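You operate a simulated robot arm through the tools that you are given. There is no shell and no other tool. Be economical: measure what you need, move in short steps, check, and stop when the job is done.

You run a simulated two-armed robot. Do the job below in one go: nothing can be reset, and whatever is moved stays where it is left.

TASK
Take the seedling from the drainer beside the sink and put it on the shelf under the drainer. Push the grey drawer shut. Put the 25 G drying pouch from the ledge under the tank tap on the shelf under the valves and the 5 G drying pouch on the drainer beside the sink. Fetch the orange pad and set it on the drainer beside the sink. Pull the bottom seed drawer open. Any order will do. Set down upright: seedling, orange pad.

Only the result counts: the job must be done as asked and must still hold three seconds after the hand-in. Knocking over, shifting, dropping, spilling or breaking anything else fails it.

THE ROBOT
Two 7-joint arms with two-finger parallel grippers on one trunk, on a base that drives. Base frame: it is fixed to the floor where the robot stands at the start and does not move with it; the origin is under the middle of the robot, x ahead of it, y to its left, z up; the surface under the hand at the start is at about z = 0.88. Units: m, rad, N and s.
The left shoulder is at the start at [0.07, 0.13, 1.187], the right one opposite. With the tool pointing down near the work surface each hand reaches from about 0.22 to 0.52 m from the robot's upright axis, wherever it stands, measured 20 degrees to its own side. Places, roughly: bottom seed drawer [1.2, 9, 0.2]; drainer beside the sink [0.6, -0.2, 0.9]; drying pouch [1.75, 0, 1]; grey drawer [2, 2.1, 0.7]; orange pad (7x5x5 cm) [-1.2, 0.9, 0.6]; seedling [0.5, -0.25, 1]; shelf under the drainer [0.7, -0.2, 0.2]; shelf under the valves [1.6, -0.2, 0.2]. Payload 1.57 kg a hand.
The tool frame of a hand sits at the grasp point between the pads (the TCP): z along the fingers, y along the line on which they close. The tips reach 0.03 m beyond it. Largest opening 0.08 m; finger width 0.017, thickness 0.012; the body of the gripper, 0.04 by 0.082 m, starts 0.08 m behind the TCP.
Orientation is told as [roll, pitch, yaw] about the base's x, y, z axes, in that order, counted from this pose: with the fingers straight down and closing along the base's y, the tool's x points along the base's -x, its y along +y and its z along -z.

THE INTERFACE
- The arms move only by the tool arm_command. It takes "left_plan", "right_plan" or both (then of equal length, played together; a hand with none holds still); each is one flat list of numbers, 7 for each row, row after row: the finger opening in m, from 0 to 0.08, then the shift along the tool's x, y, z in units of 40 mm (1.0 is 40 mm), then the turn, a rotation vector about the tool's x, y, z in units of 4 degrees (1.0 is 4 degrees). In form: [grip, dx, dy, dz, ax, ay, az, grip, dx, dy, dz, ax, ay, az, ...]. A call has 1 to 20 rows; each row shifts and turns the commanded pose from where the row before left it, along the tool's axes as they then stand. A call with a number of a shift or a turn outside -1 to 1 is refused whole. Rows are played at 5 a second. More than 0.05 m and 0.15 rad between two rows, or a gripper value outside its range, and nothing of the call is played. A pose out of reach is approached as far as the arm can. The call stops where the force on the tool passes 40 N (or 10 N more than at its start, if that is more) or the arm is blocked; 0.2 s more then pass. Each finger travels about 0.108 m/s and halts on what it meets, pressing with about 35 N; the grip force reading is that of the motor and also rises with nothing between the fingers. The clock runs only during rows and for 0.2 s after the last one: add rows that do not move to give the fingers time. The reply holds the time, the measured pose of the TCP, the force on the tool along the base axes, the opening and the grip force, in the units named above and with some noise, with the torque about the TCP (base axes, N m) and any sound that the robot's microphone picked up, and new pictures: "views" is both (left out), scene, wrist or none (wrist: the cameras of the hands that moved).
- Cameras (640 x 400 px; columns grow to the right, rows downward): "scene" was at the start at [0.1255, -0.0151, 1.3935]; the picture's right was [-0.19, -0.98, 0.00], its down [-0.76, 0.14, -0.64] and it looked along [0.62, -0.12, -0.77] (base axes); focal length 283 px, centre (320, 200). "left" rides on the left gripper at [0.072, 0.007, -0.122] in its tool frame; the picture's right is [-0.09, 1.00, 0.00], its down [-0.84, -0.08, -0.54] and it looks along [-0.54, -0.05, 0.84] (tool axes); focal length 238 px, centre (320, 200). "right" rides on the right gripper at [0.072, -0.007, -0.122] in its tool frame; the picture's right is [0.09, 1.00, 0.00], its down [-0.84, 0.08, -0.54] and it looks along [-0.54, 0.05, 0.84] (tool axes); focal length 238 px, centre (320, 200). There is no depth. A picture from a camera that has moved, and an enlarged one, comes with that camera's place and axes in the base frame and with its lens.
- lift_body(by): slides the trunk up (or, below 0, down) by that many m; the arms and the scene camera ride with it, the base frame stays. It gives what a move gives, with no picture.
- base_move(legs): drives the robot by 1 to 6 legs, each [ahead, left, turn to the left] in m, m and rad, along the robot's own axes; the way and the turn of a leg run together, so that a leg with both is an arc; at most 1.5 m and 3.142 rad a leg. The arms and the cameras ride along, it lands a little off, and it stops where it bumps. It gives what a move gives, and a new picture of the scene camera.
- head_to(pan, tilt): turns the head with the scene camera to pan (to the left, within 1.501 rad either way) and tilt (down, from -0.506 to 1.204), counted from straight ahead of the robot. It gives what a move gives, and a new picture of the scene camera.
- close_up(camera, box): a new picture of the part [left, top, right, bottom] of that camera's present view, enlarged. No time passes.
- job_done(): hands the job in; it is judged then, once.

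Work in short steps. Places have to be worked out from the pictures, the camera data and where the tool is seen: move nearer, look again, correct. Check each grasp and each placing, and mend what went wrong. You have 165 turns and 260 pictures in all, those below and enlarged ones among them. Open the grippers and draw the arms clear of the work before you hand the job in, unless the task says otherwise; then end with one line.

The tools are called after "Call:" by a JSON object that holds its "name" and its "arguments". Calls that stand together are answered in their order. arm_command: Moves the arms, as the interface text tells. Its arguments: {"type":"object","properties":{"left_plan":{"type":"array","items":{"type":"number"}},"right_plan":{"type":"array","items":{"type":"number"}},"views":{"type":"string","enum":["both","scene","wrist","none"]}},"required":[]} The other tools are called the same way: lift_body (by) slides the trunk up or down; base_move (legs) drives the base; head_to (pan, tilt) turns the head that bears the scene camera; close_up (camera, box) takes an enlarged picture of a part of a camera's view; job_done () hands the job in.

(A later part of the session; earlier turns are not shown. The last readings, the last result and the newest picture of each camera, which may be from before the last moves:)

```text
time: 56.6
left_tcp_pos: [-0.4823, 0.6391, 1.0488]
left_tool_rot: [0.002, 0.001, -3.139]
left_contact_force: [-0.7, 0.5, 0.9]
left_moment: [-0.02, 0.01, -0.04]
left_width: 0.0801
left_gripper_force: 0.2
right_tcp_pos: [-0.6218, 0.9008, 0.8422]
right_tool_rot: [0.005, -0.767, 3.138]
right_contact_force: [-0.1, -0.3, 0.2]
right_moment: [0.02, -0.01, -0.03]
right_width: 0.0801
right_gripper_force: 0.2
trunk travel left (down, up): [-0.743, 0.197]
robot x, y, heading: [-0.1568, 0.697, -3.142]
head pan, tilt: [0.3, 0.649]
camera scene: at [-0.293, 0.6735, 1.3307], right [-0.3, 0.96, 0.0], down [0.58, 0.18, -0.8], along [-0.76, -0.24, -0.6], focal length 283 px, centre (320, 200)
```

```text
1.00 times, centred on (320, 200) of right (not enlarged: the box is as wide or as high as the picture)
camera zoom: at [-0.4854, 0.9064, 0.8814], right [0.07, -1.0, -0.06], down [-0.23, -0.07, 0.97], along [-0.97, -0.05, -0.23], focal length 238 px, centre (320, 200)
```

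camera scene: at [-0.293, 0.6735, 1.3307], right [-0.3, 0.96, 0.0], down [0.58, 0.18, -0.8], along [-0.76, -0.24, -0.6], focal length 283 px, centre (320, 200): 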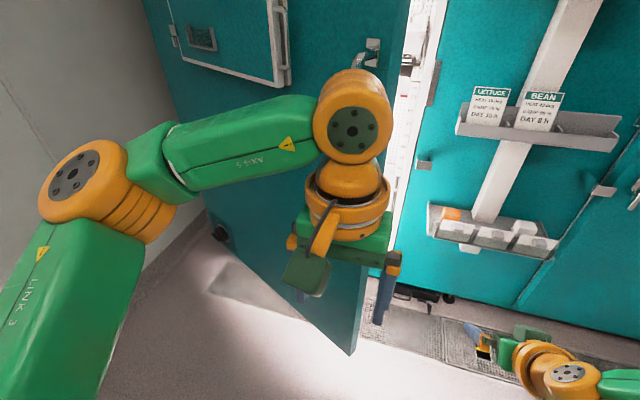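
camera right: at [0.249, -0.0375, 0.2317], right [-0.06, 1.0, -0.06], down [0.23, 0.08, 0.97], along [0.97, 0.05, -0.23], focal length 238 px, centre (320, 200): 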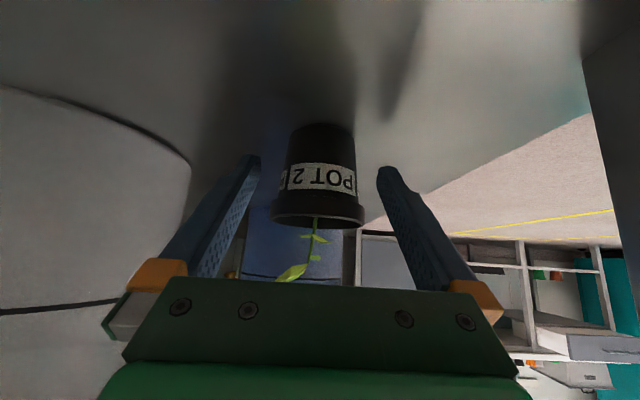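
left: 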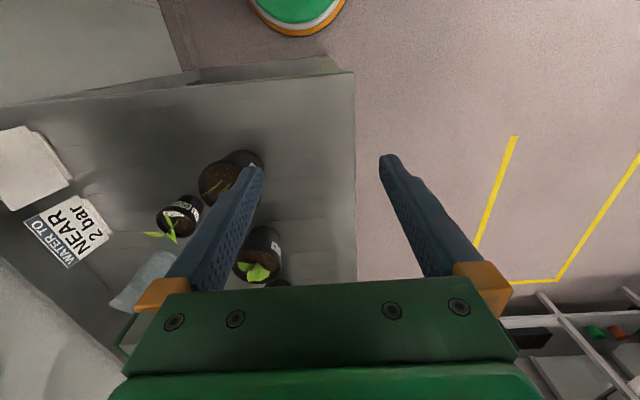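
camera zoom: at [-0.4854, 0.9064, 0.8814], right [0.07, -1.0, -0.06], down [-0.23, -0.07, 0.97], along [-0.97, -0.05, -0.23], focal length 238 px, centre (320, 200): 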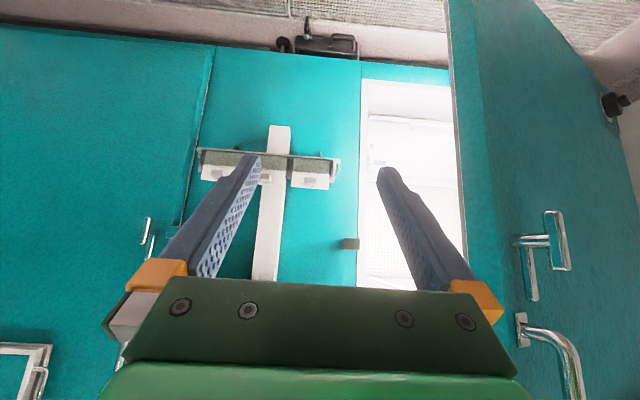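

The orange pad is at about (-1.21, 0.89, 0.65), in the lower tray behind a clear tag holder. The open chamber door, edge near (-0.9, 0.6), means I should come from the +y side. I'll reposition and look.

Call:
{"name": "base_move", "arguments": {"legs": [[0.2, -0.42, 0], [0, 0, 0.6]]}}

Call:
{"name": "close_up", "arguments": {"camera": "right", "box": [0, 0, 640, 400]}}

Call:
{"name": "head_to", "arguments": {"pan": -0.35, "tilt": 0.7}}

```text
time: 61.1
left_tcp_pos: [-0.5912, 0.882, 1.0489]
left_tool_rot: [0.0, 0.001, -2.516]
left_contact_force: [-0.5, -0.3, -0.6]
left_moment: [-0.04, 0.02, 0.02]
left_width: 0.0797
left_gripper_force: 0.0
right_tcp_pos: [-0.8564, 1.0144, 0.8416]
right_tool_rot: [0.002, -0.767, -2.522]
right_contact_force: [-0.4, 0.0, 0.4]
right_moment: [0.01, -0.01, -0.03]
right_width: 0.08
right_gripper_force: 0.1
trunk travel left (down, up): [-0.743, 0.197]
robot x, y, heading: [-0.3647, 1.1188, -2.517]
head pan, tilt: [0.3, 0.649]
camera scene: at [-0.4577, 1.0206, 1.3307], right [-0.8, 0.6, 0.0], down [0.37, 0.48, -0.8], along [-0.48, -0.63, -0.6], focal length 283 px, centre (320, 200)
```

scene: 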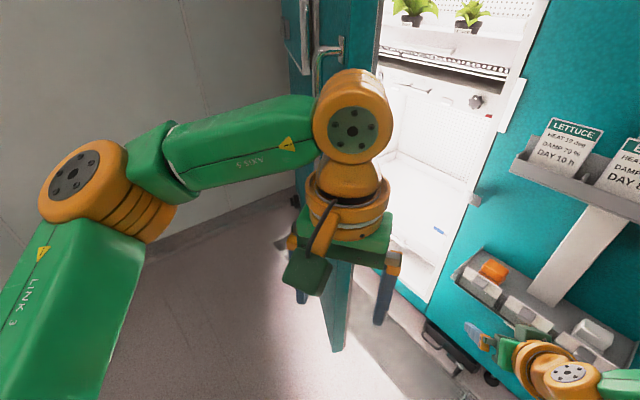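

```text
1.00 times, centred on (320, 200) of right (not enlarged: the box is as wide or as high as the picture)
camera zoom: at [-0.7499, 1.0988, 0.8817], right [0.63, -0.77, -0.06], down [-0.14, -0.19, 0.97], along [-0.76, -0.61, -0.23], focal length 238 px, centre (320, 200)
```

zoom: 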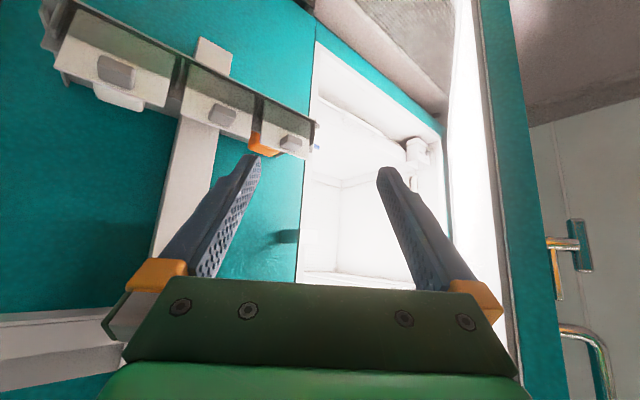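

```text
time: 62.1
left_tcp_pos: [-0.5905, 0.882, 1.0493]
left_tool_rot: [0.003, -0.001, -2.517]
left_contact_force: [-0.5, -0.1, 0.5]
left_moment: [0.0, 0.01, -0.01]
left_width: 0.08
left_gripper_force: 0.0
right_tcp_pos: [-0.856, 1.0147, 0.842]
right_tool_rot: [0.0, -0.769, -2.521]
right_contact_force: [-0.2, -0.4, -0.1]
right_moment: [0.02, 0.0, 0.0]
right_width: 0.0799
right_gripper_force: 0.0
trunk travel left (down, up): [-0.743, 0.197]
robot x, y, heading: [-0.3606, 1.1199, -2.526]
head pan, tilt: [-0.351, 0.7]
camera scene: at [-0.4869, 1.0667, 1.3263], right [-0.27, 0.96, 0.0], down [0.62, 0.17, -0.76], along [-0.74, -0.21, -0.64], focal length 283 px, centre (320, 200)
```

scene: 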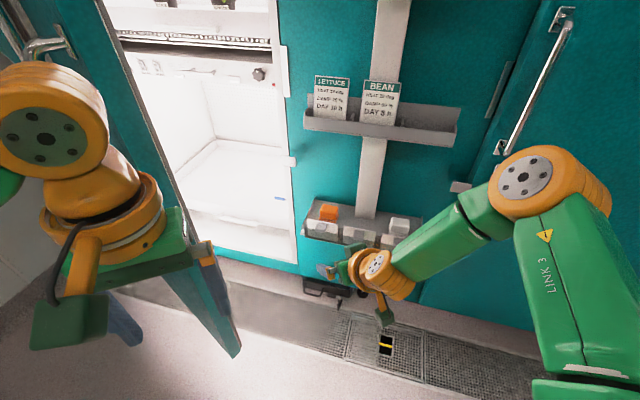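

Call:
{"name": "close_up", "arguments": {"camera": "scene", "box": [280, 180, 440, 280]}}

Call:
{"name": "close_up", "arguments": {"camera": "right", "box": [40, 0, 360, 200]}}

```text
4.00 times, centred on (360, 230) of scene
camera zoom: at [-0.4869, 1.0667, 1.3263], right [-0.27, 0.96, 0.0], down [0.62, 0.17, -0.76], along [-0.74, -0.21, -0.64], focal length 1134 px, centre (160, 80)
```

zoom: 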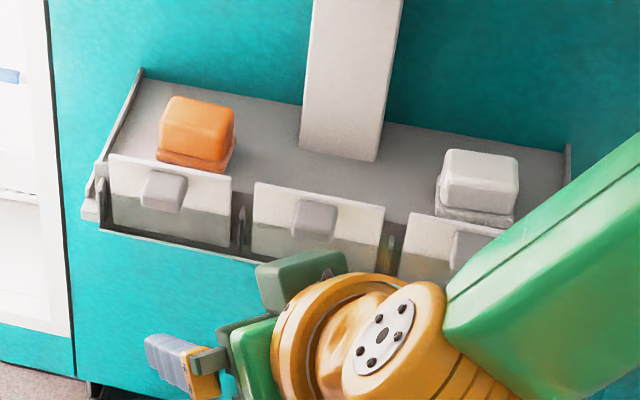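

```text
2.00 times, centred on (200, 100) of right
camera zoom: at [-0.7498, 1.0986, 0.8818], right [0.63, -0.77, -0.06], down [-0.14, -0.19, 0.97], along [-0.76, -0.61, -0.23], focal length 477 px, centre (560, 400)
```

zoom: 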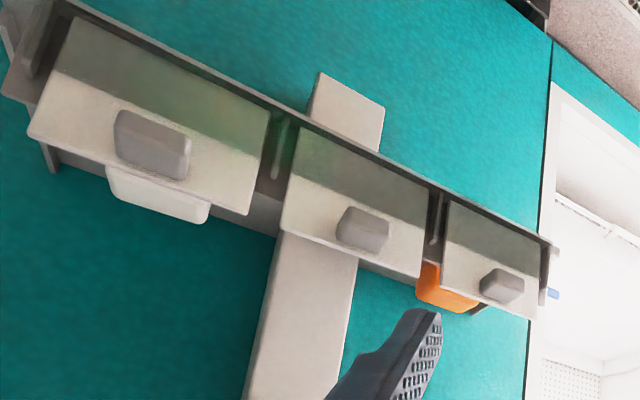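

The pad top centre is at (-1.22, 0.897, 0.66), with its 7 cm side along y and the wall at x ≈ -1.32. The left hand fits better here because of the door, so I'll fold the right hand back to fingers-down and pitch the left hand 44°.

Call:
{"name": "arm_command", "arguments": {"left_plan": [0.08, 0, 0, 0, 0, -1, 0, 0.08, 0, 0, 0, 0, -1, 0, 0.08, 0, 0, 0, 0, -1, 0, 0.08, 0, 0, 0, 0, -1, 0, 0.08, 0, 0, 0, 0, -1, 0, 0.08, 0, 0, 0, 0, -1, 0, 0.08, 0, 0, 0, 0, -1, 0, 0.08, 0, 0, 0, 0, -1, 0, 0.08, 0, 0, 0, 0, -1, 0, 0.08, 0, 0, 0, 0, -1, 0, 0.08, 0, 0, 0, 0, -1, 0, 0.08, -0.045, 0.55, 0.67, 0, 0, 0, 0.08, -0.045, 0.55, 0.67, 0, 0, 0, 0.08, -0.045, 0.55, 0.67, 0, 0, 0, 0.08, -0.045, 0.55, 0.67, 0, 0, 0, 0.08, -0.045, 0.55, 0.67, 0, 0, 0], "right_plan": [0.08, 0, 0, -0.8, 0, 1, 0, 0.08, 0, 0, -0.8, 0, 1, 0, 0.08, 0, 0, -0.8, 0, 1, 0, 0.08, 0, 0, -0.8, 0, 1, 0, 0.08, 0, 0, 0, 0, 1, 0, 0.08, 0, 0, 0, 0, 1, 0, 0.08, 0, 0, 0, 0, 1, 0, 0.08, 0, 0, 0, 0, 1, 0, 0.08, 0, 0, 0, 0, 1, 0, 0.08, 0, 0, 0, 0, 1, 0, 0.08, 0, 0, 0, 0, 1, 0, 0.08, 0.3, 0, 0, 0, 0, 0, 0.08, 0.3, 0, 0, 0, 0, 0, 0.08, 0.3, 0, 0, 0, 0, 0, 0.08, 0.3, 0, 0, 0, 0, 0, 0.08, 0.3, 0, 0, 0, 0, 0], "views": "scene"}}

```text
time: 65.5
left_tcp_pos: [-0.6062, 0.7355, 0.959]
left_tool_rot: [-0.001, -0.769, -2.515]
left_contact_force: [0.0, -1.3, -0.1]
left_moment: [0.02, 0.02, 0.0]
left_width: 0.0799
left_gripper_force: 0.0
right_tcp_pos: [-0.7423, 1.0947, 0.9442]
right_tool_rot: [0.001, -0.001, -2.523]
right_contact_force: [-0.3, 0.2, 0.1]
right_moment: [0.01, 0.02, 0.0]
right_width: 0.0801
right_gripper_force: 0.0
trunk travel left (down, up): [-0.743, 0.197]
robot x, y, heading: [-0.3667, 1.1178, -2.523]
head pan, tilt: [-0.351, 0.7]
camera scene: at [-0.4862, 1.0662, 1.3264], right [-0.27, 0.96, 0.0], down [0.62, 0.17, -0.77], along [-0.74, -0.2, -0.64], focal length 283 px, centre (320, 200)
```

scene: 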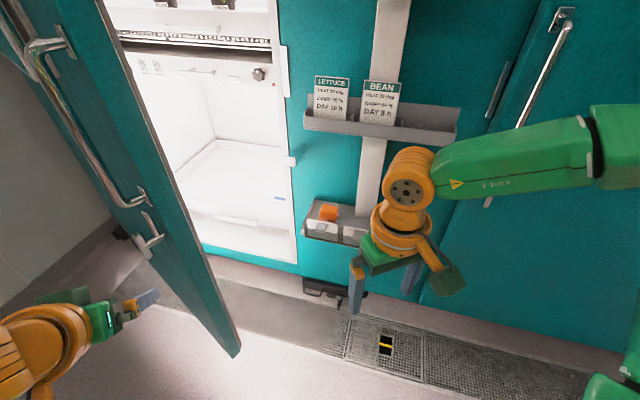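

Now I'll turn to face -x squarely, step closer, lower the trunk, and check with the left wrist camera.

Call:
{"name": "base_move", "arguments": {"legs": [[0, 0, -0.62], [0.15, 0.045, 0]]}}

Call:
{"name": "lift_body", "arguments": {"by": -0.21}}

Call:
{"name": "close_up", "arguments": {"camera": "left", "box": [0, 0, 640, 400]}}

```text
time: 68.6
left_tcp_pos: [-0.9289, 0.8993, 0.9608]
left_tool_rot: [-0.001, -0.768, -3.131]
left_contact_force: [0.4, 0.5, 1.5]
left_moment: [-0.02, 0.02, -0.03]
left_width: 0.0799
left_gripper_force: 0.0
right_tcp_pos: [-0.834, 1.2718, 0.9445]
right_tool_rot: [0.001, 0.0, -3.133]
right_contact_force: [0.6, -0.3, 1.0]
right_moment: [0.03, 0.06, 0.0]
right_width: 0.0795
right_gripper_force: 0.1
trunk travel left (down, up): [-0.743, 0.197]
robot x, y, heading: [-0.5079, 1.0745, -3.129]
head pan, tilt: [-0.351, 0.7]
camera scene: at [-0.6393, 1.1014, 1.3266], right [0.33, 0.94, 0.0], down [0.61, -0.22, -0.77], along [-0.72, 0.26, -0.64], focal length 283 px, centre (320, 200)
```

scene: 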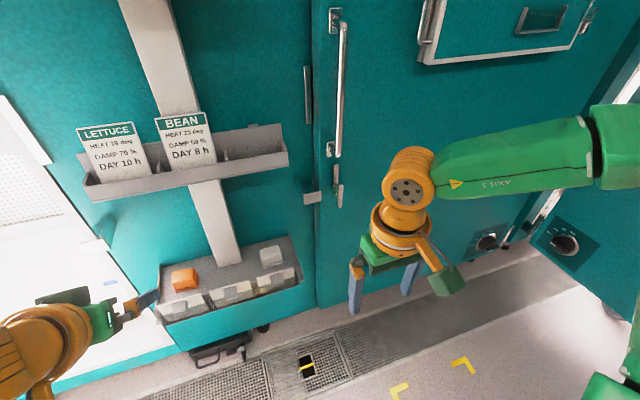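

```text
time: 70.8
left_tcp_pos: [-0.9305, 0.8999, 0.749]
left_tool_rot: [0.0, -0.768, -3.13]
left_contact_force: [-0.3, -0.8, 0.0]
left_moment: [-0.01, 0.0, 0.02]
left_width: 0.0797
left_gripper_force: 0.1
right_tcp_pos: [-0.8357, 1.2718, 0.7332]
right_tool_rot: [-0.001, -0.001, -3.131]
right_contact_force: [0.2, 0.8, -0.6]
right_moment: [0.01, -0.02, 0.0]
right_width: 0.08
right_gripper_force: 0.1
trunk travel left (down, up): [-0.533, 0.407]
robot x, y, heading: [-0.5134, 1.0737, -3.129]
head pan, tilt: [-0.351, 0.7]
```

```text
1.00 times, centred on (320, 200) of left (not enlarged: the box is as wide or as high as the picture)
camera zoom: at [-0.7943, 0.8942, 0.7877], right [-0.05, -1.0, 0.06], down [-0.23, 0.07, 0.97], along [-0.97, 0.04, -0.23], focal length 238 px, centre (320, 200)
```

zoom: 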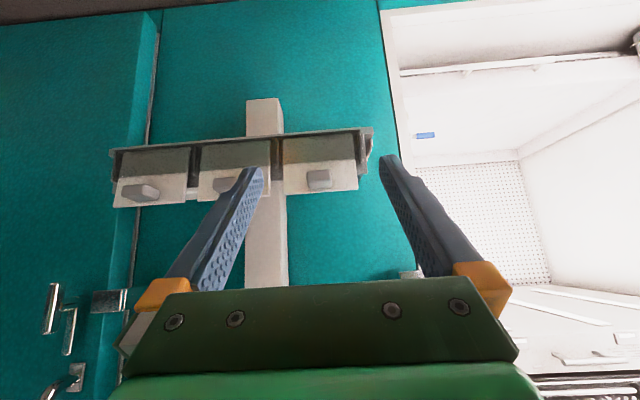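

Call:
{"name": "base_move", "arguments": {"legs": [[0.16, 0.0, -0.012]]}}

Call:
{"name": "head_to", "arguments": {"pan": 0.35, "tilt": 0.85}}

```text
time: 72.2
left_tcp_pos: [-1.0889, 0.9036, 0.7497]
left_tool_rot: [0.001, -0.769, -3.141]
left_contact_force: [-1.1, -1.3, 0.2]
left_moment: [0.04, 0.0, 0.04]
left_width: 0.0798
left_gripper_force: 0.1
right_tcp_pos: [-0.9909, 1.2737, 0.7339]
right_tool_rot: [0.001, 0.001, 3.14]
right_contact_force: [-0.1, 0.4, 0.2]
right_moment: [-0.03, 0.06, 0.01]
right_width: 0.08
right_gripper_force: 0.1
trunk travel left (down, up): [-0.533, 0.407]
robot x, y, heading: [-0.6707, 1.0764, 3.14]
head pan, tilt: [-0.351, 0.7]
camera scene: at [-0.7985, 1.1015, 1.1163], right [0.34, 0.94, 0.0], down [0.6, -0.22, -0.76], along [-0.72, 0.26, -0.64], focal length 283 px, centre (320, 200)
```

scene: 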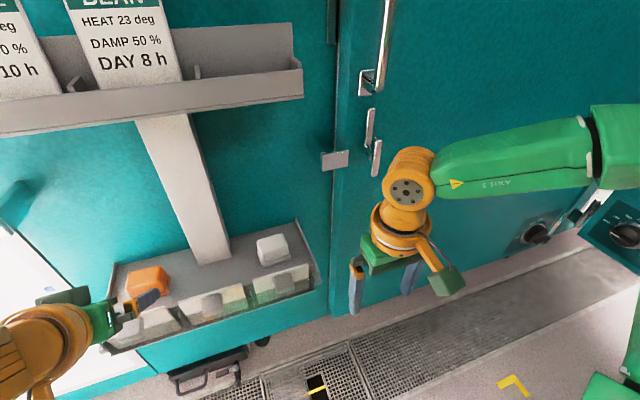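

```text
time: 73.3
left_tcp_pos: [-1.0892, 0.9036, 0.7491]
left_tool_rot: [0.0, -0.768, -3.139]
left_contact_force: [-0.1, -0.1, -1.0]
left_moment: [-0.01, 0.04, 0.02]
left_width: 0.0799
left_gripper_force: 0.1
right_tcp_pos: [-0.9913, 1.2744, 0.7337]
right_tool_rot: [0.0, -0.001, 3.138]
right_contact_force: [0.9, 0.8, -0.4]
right_moment: [0.03, -0.03, -0.01]
right_width: 0.08
right_gripper_force: 0.1
trunk travel left (down, up): [-0.533, 0.407]
robot x, y, heading: [-0.6677, 1.0732, 3.136]
head pan, tilt: [0.351, 0.85]
camera scene: at [-0.7921, 1.0455, 1.104], right [-0.34, 0.94, 0.0], down [0.71, 0.26, -0.66], along [-0.62, -0.23, -0.75], focal length 283 px, centre (320, 200)
```

scene: 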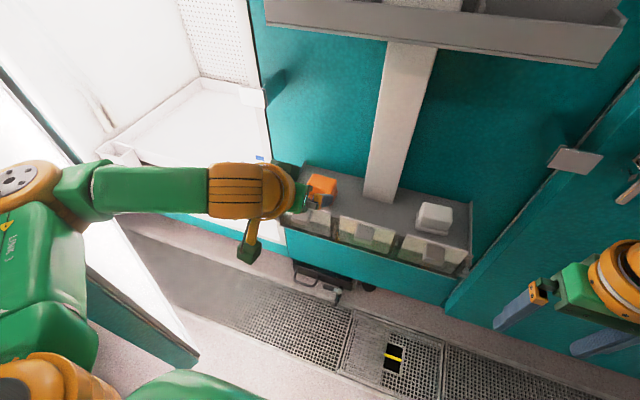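

Call:
{"name": "close_up", "arguments": {"camera": "scene", "box": [260, 150, 420, 250]}}

Call:
{"name": "close_up", "arguments": {"camera": "left", "box": [160, 50, 480, 250]}}

```text
4.00 times, centred on (340, 200) of scene
camera zoom: at [-0.7921, 1.0455, 1.104], right [-0.34, 0.94, 0.0], down [0.71, 0.26, -0.66], along [-0.62, -0.23, -0.75], focal length 1134 px, centre (240, 200)
```

zoom: 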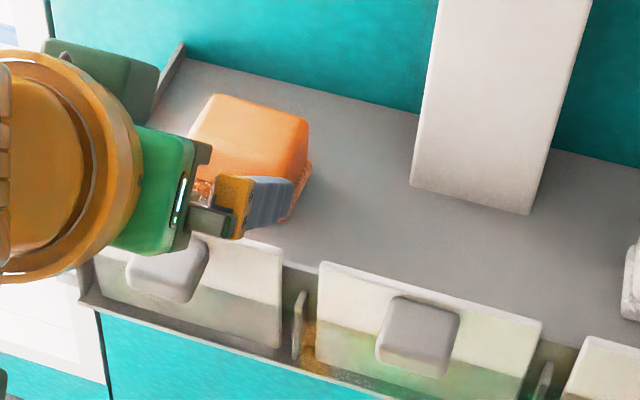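

```text
2.00 times, centred on (320, 150) of left
camera zoom: at [-0.9533, 0.8967, 0.7876], right [-0.06, -1.0, 0.06], down [-0.23, 0.08, 0.97], along [-0.97, 0.05, -0.23], focal length 477 px, centre (320, 300)
```

zoom: 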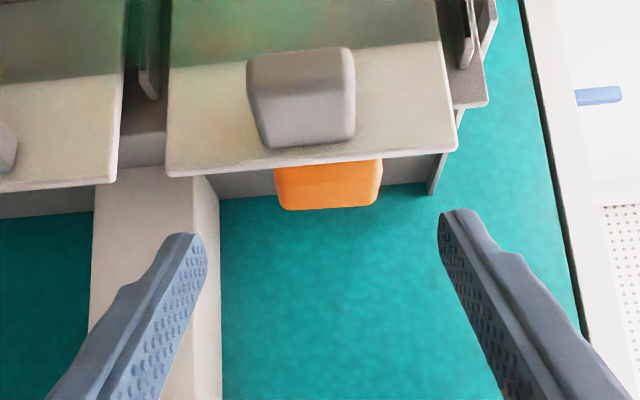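

New triangulation puts the tag holder top at x ≈ -1.11, z ≈ 0.70, so the wrist camera hanging below the hand would hit it. I'll back up and roll the left hand 180° about its own axis so the camera rides on top.

Call:
{"name": "base_move", "arguments": {"legs": [[-0.15, 0, 0]]}}

Call:
{"name": "arm_command", "arguments": {"left_plan": [0.08, 0, 0, 0, 0, 0, 1, 0.08, 0, 0, 0, 0, 0, 1, 0.08, 0, 0, 0, 0, 0, 1, 0.08, 0, 0, 0, 0, 0, 1, 0.08, 0, 0, 0, 0, 0, 1, 0.08, 0, 0, 0, 0, 0, 1, 0.08, 0, 0, 0, 0, 0, 1, 0.08, 0, 0, 0, 0, 0, 1, 0.08, 0, 0, 0, 0, 0, 1, 0.08, 0, 0, 0, 0, 0, 1, 0.08, 0, 0, 0, 0, 0, 1, 0.08, 0, 0, 0, 0, 0, 1, 0.08, 0, 0, 0, 0, 0, 1, 0.08, 0, 0, 0, 0, 0, 1, 0.08, 0, 0, 0, 0, 0, 1, 0.08, 0, 0, 0, 0, 0, 1, 0.08, 0, 0, 0, 0, 0, 1, 0.08, 0, 0, 0, 0, 0, 1, 0.08, 0, 0, 0, 0, 0, 1, 0.08, 0, 0, 0, 0, 0, 1], "views": "none"}}

```text
time: 74.7
left_tcp_pos: [-0.9373, 0.9036, 0.7505]
left_tool_rot: [-0.001, -0.768, 3.14]
left_contact_force: [0.3, 0.3, -0.1]
left_moment: [-0.02, 0.01, 0.01]
left_width: 0.08
left_gripper_force: 0.0
right_tcp_pos: [-0.8379, 1.2748, 0.7336]
right_tool_rot: [-0.001, -0.001, 3.136]
right_contact_force: [0.0, 0.0, -0.4]
right_moment: [0.02, 0.0, 0.02]
right_width: 0.0798
right_gripper_force: 0.1
trunk travel left (down, up): [-0.533, 0.407]
robot x, y, heading: [-0.5128, 1.074, 3.138]
head pan, tilt: [0.351, 0.85]
camera scene: at [-0.6401, 1.0454, 1.104], right [-0.34, 0.94, 0.0], down [0.71, 0.26, -0.66], along [-0.62, -0.22, -0.75], focal length 283 px, centre (320, 200)
```

scene: 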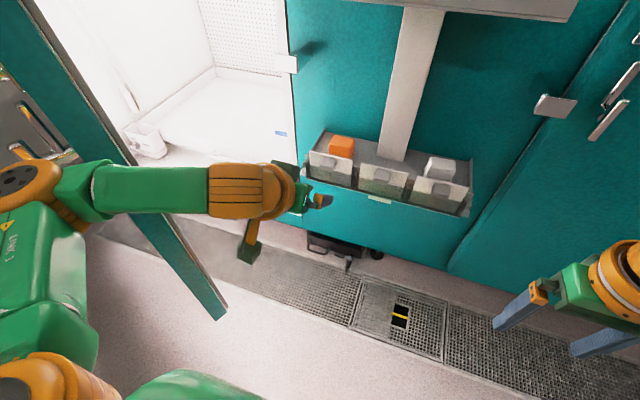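

```text
time: 78.9
left_tcp_pos: [-0.9377, 0.9048, 0.7504]
left_tool_rot: [0.761, -0.12, 1.696]
left_contact_force: [0.3, 1.1, 0.5]
left_moment: [0.02, 0.0, 0.01]
left_width: 0.0801
left_gripper_force: 0.1
right_tcp_pos: [-0.8397, 1.2751, 0.7336]
right_tool_rot: [0.003, 0.001, 3.137]
right_contact_force: [1.3, -0.3, 0.1]
right_moment: [0.02, 0.01, 0.02]
right_width: 0.08
right_gripper_force: 0.2
trunk travel left (down, up): [-0.533, 0.407]
robot x, y, heading: [-0.5155, 1.075, 3.146]
head pan, tilt: [0.351, 0.85]
```

Call:
{"name": "arm_command", "arguments": {"left_plan": [0.08, 0, 0, 0, 0, 0, 1, 0.08, 0, 0, 0, 0, 0, 1, 0.08, 0, 0, 0, 0, 0, 1, 0.08, 0, 0, 0, 0, 0, 1, 0.08, 0, 0, 0, 0, 0, 1, 0.08, 0, 0, 0, 0, 0, 1, 0.08, 0, 0, 0, 0, 0, 1, 0.08, 0, 0, 0, 0, 0, 1, 0.08, 0, 0, 0, 0, 0, 1, 0.08, 0, 0, 0, 0, 0, 1, 0.08, 0, 0, 0, 0, 0, 1, 0.08, 0, 0, 0, 0, 0, 1, 0.08, 0, 0, 0, 0, 0, 1, 0.08, 0, 0, 0, 0, 0, 1, 0.08, 0, 0, 0, 0, 0, 1, 0.08, 0, 0, 0, 0, 0, 1, 0.08, 0, 0, 0, 0, 0, 1, 0.08, 0, 0, 0, 0, 0, 1, 0.08, 0, 0, 0, 0, 0, 1, 0.08, 0, 0, 0, 0, 0, 1], "views": "none"}}

Call:
{"name": "arm_command", "arguments": {"left_plan": [0.08, 0, 0, 0, 0, 0, 1, 0.08, 0, 0, 0, 0, 0, 1, 0.08, 0, 0, 0, 0, 0, 1, 0.08, 0, 0, 0, 0, 0, 1, 0.08, 0, 0, 0, 0, 0, 1], "views": "both"}}

```text
time: 83.1
left_tcp_pos: [-0.8758, 0.9933, 0.7188]
left_tool_rot: [0.319, 0.712, 0.468]
left_contact_force: [0.7, -0.5, -0.2]
left_moment: [0.02, 0.01, 0.0]
left_width: 0.0801
left_gripper_force: 0.0
left hand out of reach, approached as far as the arm can: row 5, 6, 7, 8, 9, 10, 11, 12, 13, 14, 15, 16, 17, 18, 19, 20
right_tcp_pos: [-0.8401, 1.2743, 0.7335]
right_tool_rot: [0.002, 0.002, 3.137]
right_contact_force: [-0.3, -0.3, -0.4]
right_moment: [0.0, -0.01, -0.02]
right_width: 0.08
right_gripper_force: 0.2
trunk travel left (down, up): [-0.533, 0.407]
robot x, y, heading: [-0.5146, 1.0715, 3.139]
head pan, tilt: [0.351, 0.85]
```

```text
time: 84.3
left_tcp_pos: [-0.8683, 1.0094, 0.7388]
left_tool_rot: [0.064, 0.768, 0.016]
left_contact_force: [-0.5, 0.9, 0.3]
left_moment: [-0.04, -0.01, -0.02]
left_width: 0.0799
left_gripper_force: 0.1
left hand out of reach, approached as far as the arm can: row 1, 2, 4, 5
right_tcp_pos: [-0.8382, 1.2751, 0.7334]
right_tool_rot: [0.002, -0.001, 3.136]
right_contact_force: [0.5, 0.1, -0.7]
right_moment: [-0.01, 0.01, -0.01]
right_width: 0.0798
right_gripper_force: 0.0
trunk travel left (down, up): [-0.533, 0.407]
robot x, y, heading: [-0.5179, 1.0746, 3.138]
head pan, tilt: [0.351, 0.85]
camera scene: at [-0.6396, 1.0455, 1.104], right [-0.34, 0.94, 0.0], down [0.71, 0.26, -0.66], along [-0.62, -0.23, -0.75], focal length 283 px, centre (320, 200)
camera left: at [-0.836, 1.0091, 0.8762], right [0.09, 1.0, -0.02], down [0.98, -0.09, -0.2], along [-0.2, 0.0, -0.98], focal length 238 px, centre (320, 200)
```

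scene: 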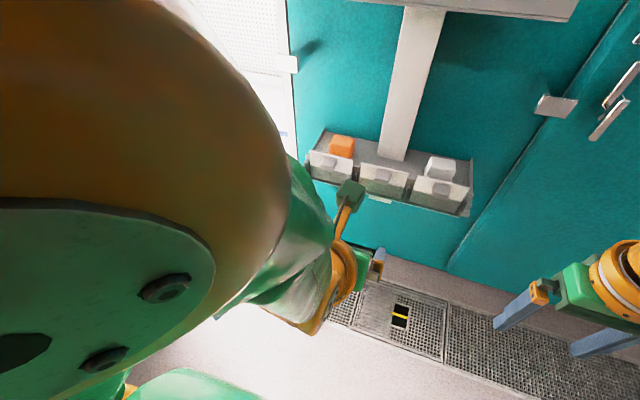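
left: 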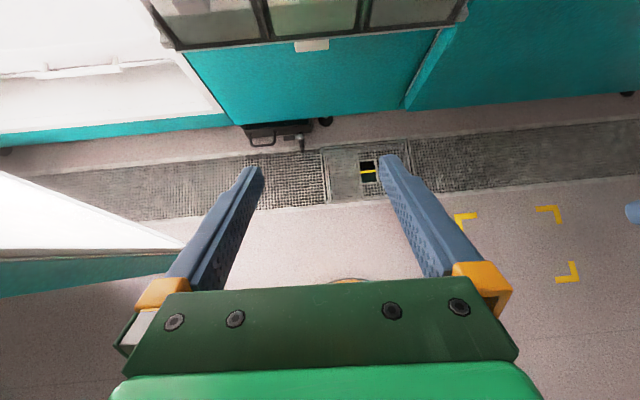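

The flip got there with the elbow tucked high, which also clears the door. I'll test whether it can extend forward 6 cm while straightening the small roll, and pull the right arm aside.

Call:
{"name": "arm_command", "arguments": {"left_plan": [0.08, 0.36, 0, 0.35, 0.33, 0, 0.32, 0.08, 0.36, 0, 0.35, 0.33, 0, 0.32, 0.08, 0.36, 0, 0.35, 0, 0, 0, 0.08, 0, 0, 0, 0, 0, 0], "right_plan": [0.08, 0.6, -0.9, -0.8, 0, 0, 0, 0.08, 0.6, -0.9, -0.8, 0, 0, 0, 0.08, 0.3, -0.9, -0.8, 0, 0, 0, 0.08, 0, -0.9, -0.5, 0, 0, 0], "views": "none"}}

```text
refused: row 1 steps farther than a row can; nothing moved
```

Call:
{"name": "arm_command", "arguments": {"left_plan": [0.08, 0.36, 0, 0.35, 0.33, 0, 0.32, 0.08, 0.36, 0, 0.35, 0.33, 0, 0.32, 0.08, 0.36, 0, 0.35, 0, 0, 0, 0.08, 0, 0, 0, 0, 0, 0], "right_plan": [0.08, 0.5, -0.8, -0.6, 0, 0, 0, 0.08, 0.5, -0.8, -0.6, 0, 0, 0, 0.08, 0.3, -0.8, -0.7, 0, 0, 0, 0.08, 0, -0.8, -0.7, 0, 0, 0], "views": "none"}}

```text
time: 85.3
left_tcp_pos: [-0.8634, 1.0106, 0.7373]
left_tool_rot: [0.051, 0.729, 0.0]
left_contact_force: [0.1, -0.3, -0.7]
left_moment: [0.01, 0.01, 0.03]
left_width: 0.08
left_gripper_force: 0.1
left hand out of reach, approached as far as the arm can: row 1, 2, 3
right_tcp_pos: [-0.7818, 1.4021, 0.8364]
right_tool_rot: [0.001, 0.0, 3.14]
right_contact_force: [-0.6, -0.2, -0.7]
right_moment: [0.0, -0.01, 0.03]
right_width: 0.08
right_gripper_force: 0.0
trunk travel left (down, up): [-0.533, 0.407]
robot x, y, heading: [-0.5157, 1.0719, 3.139]
head pan, tilt: [0.351, 0.85]
```

That posture can't extend forward. The upper tray underside is at z ≈ 0.983 with its front at x ≈ -1.15, so a steeper ~25° pitch without the flip will clear both tag and tray. I'll un-flip.

Call:
{"name": "arm_command", "arguments": {"left_plan": [0.08, 0, 0, 0, 0, 0, -1, 0.08, 0, 0, 0, 0, 0, -1, 0.08, 0, 0, 0, 0, 0, -1, 0.08, 0, 0, 0, 0, 0, -1, 0.08, 0, 0, 0, 0, 0, -1, 0.08, 0, 0, 0, 0, 0, -1, 0.08, 0, 0, 0, 0, 0, -1, 0.08, 0, 0, 0, 0, 0, -1, 0.08, 0, 0, 0, 0, 0, -1, 0.08, 0, 0, 0, 0, 0, -1, 0.08, 0, 0, 0, 0, 0, -1, 0.08, 0, 0, 0, 0, 0, -1, 0.08, 0, 0, 0, 0, 0, -1, 0.08, 0, 0, 0, 0, 0, -1, 0.08, 0, 0, 0, 0, 0, -1, 0.08, 0, 0, 0, 0, 0, -1, 0.08, 0, 0, 0, 0, 0, -1, 0.08, 0, 0, 0, 0, 0, -1, 0.08, 0, 0, 0, 0, 0, -1, 0.08, 0, 0, 0, 0, 0, -1], "views": "none"}}

Call:
{"name": "arm_command", "arguments": {"left_plan": [0.08, 0, 0, 0, 0, 0, -1, 0.08, 0, 0, 0, 0, 0, -1, 0.08, 0, 0, 0, 0, 0, -1, 0.08, 0, 0, 0, 0, 0, -1, 0.08, 0, 0, 0, 0, 0, -1, 0.08, 0, 0, 0, 0, 0, -1, 0.08, 0, 0, 0, 0, 0, -1, 0.08, 0, 0, 0, 0, 0, -1, 0.08, 0, 0, 0, 0, 0, -1, 0.08, 0, 0, 0, 0, 0, -1, 0.08, 0, 0, 0, 0, 0, -1, 0.08, 0, 0, 0, 0, 0, -1, 0.08, 0, 0, 0, 0, 0, -1, 0.08, 0, 0, 0, 0, 0, -1, 0.08, 0, 0, 0, 0, 0, -1, 0.08, 0, 0, 0, 0, 0, -1, 0.08, 0, 0, 0, 0, 0, -1, 0.08, 0, 0, 0, 0, 0, -1, 0.08, 0, 0, 0, 0, 0, -1, 0.08, 0, 0, 0, 0, 0, -1], "views": "scene"}}

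```text
time: 89.5
left_tcp_pos: [-0.868, 1.009, 0.7453]
left_tool_rot: [0.763, 0.117, 1.417]
left_contact_force: [0.7, 0.2, 0.5]
left_moment: [0.01, -0.02, 0.03]
left_width: 0.0801
left_gripper_force: 0.1
right_tcp_pos: [-0.7834, 1.4027, 0.8368]
right_tool_rot: [0.001, 0.0, 3.136]
right_contact_force: [0.5, -0.6, 0.1]
right_moment: [0.0, -0.01, 0.01]
right_width: 0.0799
right_gripper_force: 0.2
trunk travel left (down, up): [-0.533, 0.407]
robot x, y, heading: [-0.5192, 1.0727, 3.141]
head pan, tilt: [0.351, 0.85]
```

```text
time: 93.7
left_tcp_pos: [-0.8684, 1.0073, 0.7458]
left_tool_rot: [0.312, -0.714, 2.65]
left_contact_force: [-0.4, 0.6, -0.4]
left_moment: [-0.03, 0.02, 0.0]
left_width: 0.0798
left_gripper_force: 0.0
right_tcp_pos: [-0.7832, 1.4019, 0.8373]
right_tool_rot: [0.001, 0.0, 3.136]
right_contact_force: [0.7, 0.8, 0.2]
right_moment: [-0.01, 0.04, -0.05]
right_width: 0.0799
right_gripper_force: 0.1
trunk travel left (down, up): [-0.533, 0.407]
robot x, y, heading: [-0.5184, 1.0698, 3.136]
head pan, tilt: [0.351, 0.85]
camera scene: at [-0.6402, 1.0454, 1.104], right [-0.34, 0.94, 0.0], down [0.71, 0.26, -0.66], along [-0.62, -0.22, -0.75], focal length 283 px, centre (320, 200)
```

scene: 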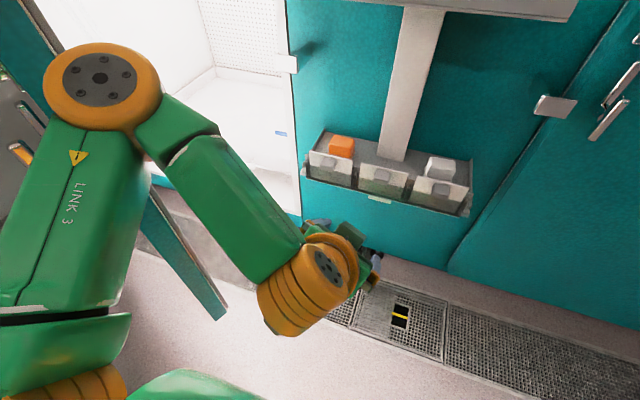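

Call:
{"name": "arm_command", "arguments": {"left_plan": [0.08, 0, 0, 0, 0, 0, -1, 0.08, 0, 0, 0, 0, 0, -1, 0.08, 0, 0, 0, 0, 0, -1, 0.08, 0, 0, 0, 0, 0, -1, 0.08, 0, 0, 0, 0, 0, -1, 0.08, 0, 0, 0, 0, 0, -1, 0.08, 0, 0, 0, 0, 0.95, 0, 0.08, 0, 0, 0, 0, 0.95, 0, 0.08, 0, 0, 0, 0, 0.95, 0, 0.08, 0, 0, 0, 0, 0.95, 0, 0.08, 0, 0, 0, 0, 0.95, 0], "views": "none"}}

```text
time: 96.1
left_tcp_pos: [-0.8673, 1.008, 0.7462]
left_tool_rot: [-0.06, -0.434, -3.094]
left_contact_force: [-0.6, 0.7, 0.2]
left_moment: [-0.02, 0.01, -0.03]
left_width: 0.08
left_gripper_force: 0.0
right_tcp_pos: [-0.7836, 1.4026, 0.8371]
right_tool_rot: [0.0, -0.001, 3.135]
right_contact_force: [1.0, 0.2, 0.9]
right_moment: [0.0, -0.02, 0.01]
right_width: 0.0799
right_gripper_force: 0.0
trunk travel left (down, up): [-0.533, 0.407]
robot x, y, heading: [-0.5165, 1.0733, 3.132]
head pan, tilt: [0.351, 0.85]
```

Call:
{"name": "arm_command", "arguments": {"left_plan": [0.08, 0, 0, 0, -0.57, 0, 0.62, 0.08, -0.53, 0.87, 0.25, 0, 0, 0, 0.08, -0.53, 0.87, 0.25, 0, 0, 0, 0.08, -0.53, 0.87, 0.25, 0, 0, 0, 0.08, 0, 0, 0, 0, 0, 0], "views": "none"}}

```text
time: 97.3
left_tcp_pos: [-0.9366, 0.9039, 0.7463]
left_tool_rot: [0.001, -0.437, 3.142]
left_contact_force: [-1.1, 0.9, -0.4]
left_moment: [-0.01, -0.02, 0.0]
left_width: 0.0798
left_gripper_force: 0.1
right_tcp_pos: [-0.7838, 1.403, 0.8368]
right_tool_rot: [0.003, 0.0, 3.137]
right_contact_force: [0.0, 0.4, 0.2]
right_moment: [-0.02, -0.04, -0.01]
right_width: 0.0801
right_gripper_force: 0.1
trunk travel left (down, up): [-0.533, 0.407]
robot x, y, heading: [-0.5198, 1.0703, 3.132]
head pan, tilt: [0.351, 0.85]
```

The orientation is clean now. I'll drive 0.225 forward to the pre-grasp just in front of the tray and look.

Call:
{"name": "base_move", "arguments": {"legs": [[0.222, 0.003, 0.005]]}}

Call:
{"name": "close_up", "arguments": {"camera": "left", "box": [100, 0, 540, 275]}}

Call:
{"name": "close_up", "arguments": {"camera": "scene", "box": [200, 80, 440, 230]}}

```text
time: 99.0
left_tcp_pos: [-1.1625, 0.9035, 0.7457]
left_tool_rot: [0.003, -0.436, 3.139]
left_contact_force: [0.0, 0.3, -0.1]
left_moment: [0.0, 0.0, 0.01]
left_width: 0.0802
left_gripper_force: 0.1
right_tcp_pos: [-1.0066, 1.4001, 0.8372]
right_tool_rot: [0.0, 0.0, 3.135]
right_contact_force: [0.0, -0.3, 0.4]
right_moment: [0.0, -0.01, -0.01]
right_width: 0.0799
right_gripper_force: 0.1
trunk travel left (down, up): [-0.533, 0.407]
robot x, y, heading: [-0.7405, 1.074, 3.14]
head pan, tilt: [0.351, 0.85]
camera scene: at [-0.8649, 1.0437, 1.104], right [-0.34, 0.94, 0.0], down [0.71, 0.25, -0.66], along [-0.62, -0.22, -0.75], focal length 283 px, centre (320, 200)
```

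scene: 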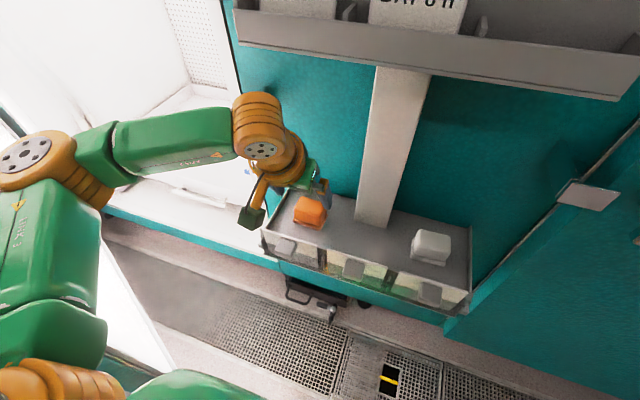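

```text
1.45 times, centred on (320, 138) of left
camera zoom: at [-1.0467, 0.8963, 0.8268], right [-0.09, -1.0, 0.04], down [-0.53, 0.08, 0.84], along [-0.84, 0.05, -0.53], focal length 347 px, centre (320, 291)
```

zoom: 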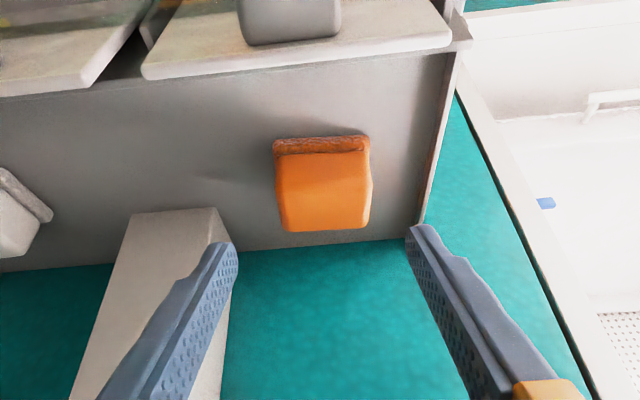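

```text
2.67 times, centred on (320, 155) of scene
camera zoom: at [-0.8649, 1.0437, 1.104], right [-0.34, 0.94, 0.0], down [0.71, 0.25, -0.66], along [-0.62, -0.22, -0.75], focal length 756 px, centre (320, 320)
```

zoom: 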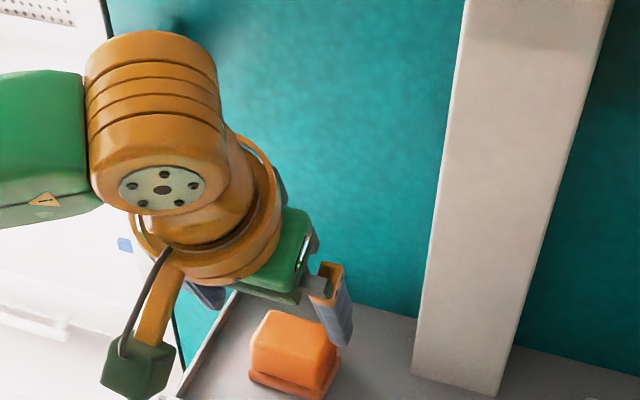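

The pad is centred at (-1.214, 0.90) and the fingers straddle it. I'll slide down along the tool axis in two stages.

Call:
{"name": "arm_command", "arguments": {"left_plan": [0.08, -0.05, 0.03, 0.6, 0, 0, 0, 0.08, -0.05, 0.03, 0.6, 0, 0, 0, 0.08, 0, 0, 0.4, 0, 0, 0, 0.08, 0, 0, 0, 0, 0, 0], "views": "both"}}

```text
time: 100.0
left_tcp_pos: [-1.1929, 0.8991, 0.6912]
left_tool_rot: [0.002, -0.437, 3.14]
left_contact_force: [0.1, 0.0, 0.6]
left_moment: [-0.03, 0.04, 0.03]
left_width: 0.0801
left_gripper_force: 0.1
right_tcp_pos: [-1.0062, 1.4009, 0.8371]
right_tool_rot: [0.0, 0.001, 3.134]
right_contact_force: [0.2, 0.4, 0.5]
right_moment: [-0.02, -0.02, -0.01]
right_width: 0.0802
right_gripper_force: 0.1
trunk travel left (down, up): [-0.533, 0.407]
robot x, y, heading: [-0.7395, 1.0741, 3.138]
head pan, tilt: [0.351, 0.85]
camera scene: at [-0.8648, 1.0438, 1.104], right [-0.34, 0.94, 0.0], down [0.71, 0.25, -0.66], along [-0.62, -0.22, -0.75], focal length 283 px, centre (320, 200)
camera left: at [-1.0764, 0.8928, 0.7713], right [-0.09, -1.0, 0.04], down [-0.53, 0.08, 0.84], along [-0.84, 0.05, -0.53], focal length 238 px, centre (320, 200)
```

scene: 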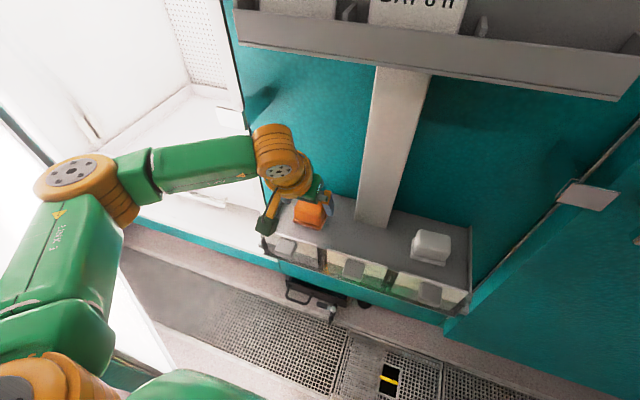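
left: 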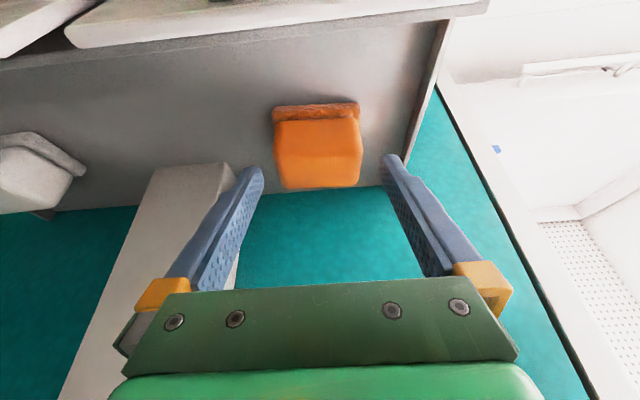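

Call:
{"name": "arm_command", "arguments": {"left_plan": [0.08, 0, -0.06, 0.4, 0, 0, 0, 0.08, 0, 0, 0.4, 0, 0, 0, 0.08, 0, 0, 0.27, 0, 0, 0, 0.08, 0, 0, 0, 0, 0, 0], "views": "wrist"}}

```text
time: 101.0
left_tcp_pos: [-1.2115, 0.9033, 0.6523]
left_tool_rot: [0.001, -0.436, 3.139]
left_contact_force: [0.9, -0.3, -0.4]
left_moment: [-0.01, 0.01, 0.02]
left_width: 0.0801
left_gripper_force: 0.1
right_tcp_pos: [-1.006, 1.4003, 0.8365]
right_tool_rot: [0.001, 0.0, 3.135]
right_contact_force: [0.5, -0.5, 0.2]
right_moment: [0.0, -0.02, -0.02]
right_width: 0.0799
right_gripper_force: 0.1
trunk travel left (down, up): [-0.533, 0.407]
robot x, y, heading: [-0.7375, 1.0723, 3.14]
head pan, tilt: [0.351, 0.85]
camera left: at [-1.0951, 0.8959, 0.7326], right [-0.08, -1.0, 0.04], down [-0.53, 0.08, 0.84], along [-0.84, 0.05, -0.53], focal length 238 px, centre (320, 200)
```

left: 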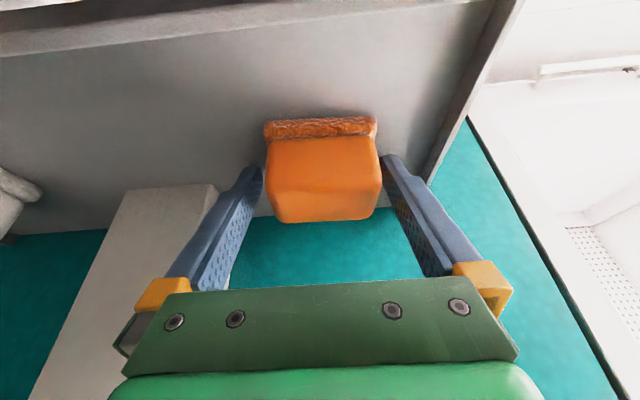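

Call:
{"name": "arm_command", "arguments": {"left_plan": [0.08, 0, 0, 0.15, 0, 0, 0, 0.06, 0, 0, 0, 0, 0, 0, 0.06, 0, 0, 0, 0, 0, 0, 0.05, 0, 0, 0, 0, 0, 0, 0.05, 0, 0, 0, 0, 0, 0, 0.05, 0, 0, 0, 0, 0, 0], "views": "wrist"}}

```text
time: 102.4
left_tcp_pos: [-1.2111, 0.9081, 0.6514]
left_tool_rot: [0.005, -0.444, 3.138]
left_contact_force: [-1.2, 14.6, 29.9]
left_moment: [1.5, 0.2, -0.07]
left_width: 0.0635
left_gripper_force: 35.5
right_tcp_pos: [-1.003, 1.4048, 0.8364]
right_tool_rot: [0.007, -0.008, 3.133]
right_contact_force: [-0.7, -0.3, -0.6]
right_moment: [0.01, -0.03, 0.04]
right_width: 0.0798
right_gripper_force: 0.0
trunk travel left (down, up): [-0.533, 0.407]
robot x, y, heading: [-0.7427, 1.0719, 3.131]
head pan, tilt: [0.351, 0.85]
camera left: at [-1.094, 0.9005, 0.7302], right [-0.09, -1.0, 0.04], down [-0.52, 0.08, 0.85], along [-0.85, 0.05, -0.53], focal length 238 px, centre (320, 200)
```

left: 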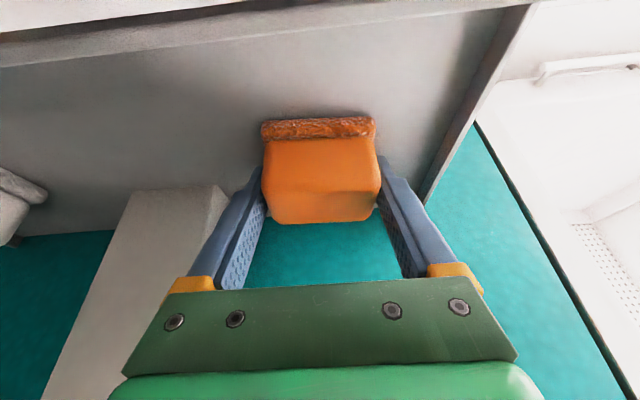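

It's gripped at 0.0635, with a slight press on the tray. I'll draw out along the tool axis.

Call:
{"name": "arm_command", "arguments": {"left_plan": [0.05, 0, 0, -0.3, 0, 0, 0, 0.05, 0, 0, -0.6, 0, 0, 0, 0.05, 0, 0, -0.8, 0, 0, 0, 0.05, 0, 0, -0.8, 0, 0, 0, 0.05, 0, 0, 0, 0, 0, 0], "views": "both"}}

```text
time: 103.6
left_tcp_pos: [-1.1699, 0.9024, 0.736]
left_tool_rot: [0.001, -0.438, 3.137]
left_contact_force: [0.0, -0.3, -0.7]
left_moment: [0.01, 0.0, -0.04]
left_width: 0.0637
left_gripper_force: 34.8
right_tcp_pos: [-1.0076, 1.4003, 0.838]
right_tool_rot: [0.0, 0.0, 3.133]
right_contact_force: [0.4, -0.9, 0.1]
right_moment: [0.01, 0.01, 0.02]
right_width: 0.08
right_gripper_force: 0.0
trunk travel left (down, up): [-0.533, 0.407]
robot x, y, heading: [-0.7447, 1.0718, 3.139]
head pan, tilt: [0.351, 0.85]
camera scene: at [-0.8652, 1.0436, 1.104], right [-0.34, 0.94, 0.0], down [0.71, 0.25, -0.66], along [-0.62, -0.22, -0.75], focal length 283 px, centre (320, 200)
camera left: at [-1.0533, 0.8954, 0.8162], right [-0.09, -1.0, 0.04], down [-0.53, 0.08, 0.84], along [-0.84, 0.05, -0.53], focal length 238 px, centre (320, 200)
```

scene: 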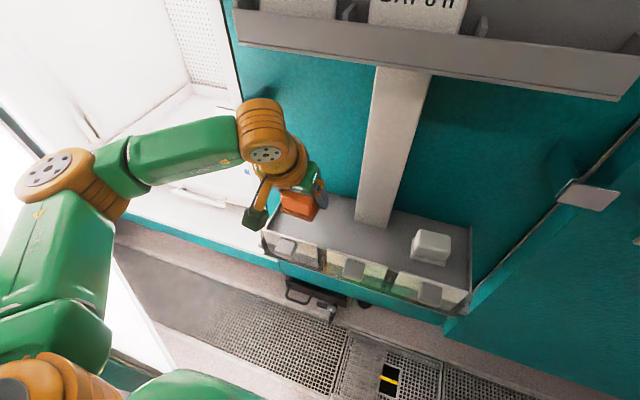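
left: 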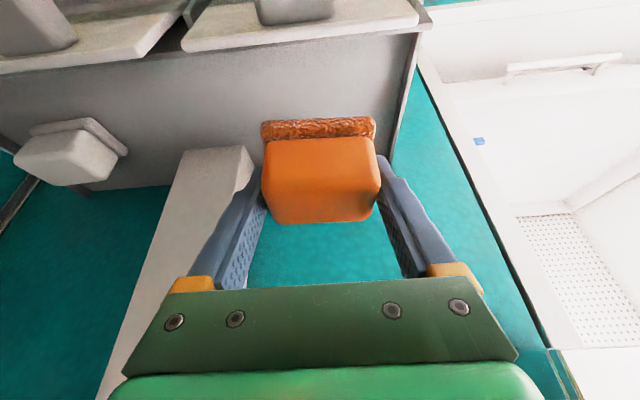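

The pad is held. I'll go another 5 cm out along the axis to clear the tag, then back away.

Call:
{"name": "arm_command", "arguments": {"left_plan": [0.05, 0, 0, -0.65, 0, 0, 0, 0.05, 0, 0, -0.65, 0, 0, 0, 0.05, 0, 0, 0, 0, 0, 0], "views": "none"}}

Call:
{"name": "base_move", "arguments": {"legs": [[-0.4, 0, 0]]}}

```text
time: 104.4
left_tcp_pos: [-1.1484, 0.9036, 0.7829]
left_tool_rot: [0.002, -0.436, 3.137]
left_contact_force: [-0.6, 0.4, -0.3]
left_moment: [0.0, -0.02, 0.02]
left_width: 0.0637
left_gripper_force: 35.1
right_tcp_pos: [-1.0064, 1.4004, 0.837]
right_tool_rot: [0.0, 0.0, 3.136]
right_contact_force: [0.2, -0.8, 0.2]
right_moment: [0.0, -0.03, 0.01]
right_width: 0.0801
right_gripper_force: 0.0
trunk travel left (down, up): [-0.533, 0.407]
robot x, y, heading: [-0.7408, 1.0702, 3.133]
head pan, tilt: [0.351, 0.85]
```

```text
time: 106.9
left_tcp_pos: [-0.7466, 0.9005, 0.7841]
left_tool_rot: [0.003, -0.437, -3.138]
left_contact_force: [-0.6, -0.3, 0.1]
left_moment: [-0.01, 0.03, -0.04]
left_width: 0.0631
left_gripper_force: 34.9
right_tcp_pos: [-0.6082, 1.3979, 0.8371]
right_tool_rot: [0.0, 0.001, 3.141]
right_contact_force: [-0.3, -0.2, 0.6]
right_moment: [-0.02, 0.01, 0.03]
right_width: 0.0799
right_gripper_force: 0.1
trunk travel left (down, up): [-0.533, 0.407]
robot x, y, heading: [-0.343, 1.0693, 3.139]
head pan, tilt: [0.351, 0.85]
camera scene: at [-0.4641, 1.0417, 1.104], right [-0.34, 0.94, 0.0], down [0.71, 0.26, -0.66], along [-0.62, -0.23, -0.75], focal length 283 px, centre (320, 200)
```

scene: 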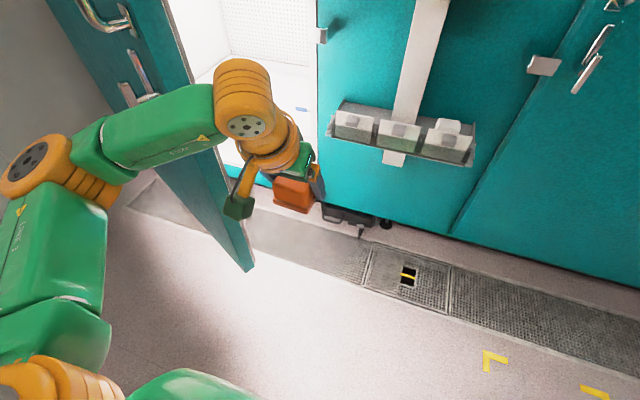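

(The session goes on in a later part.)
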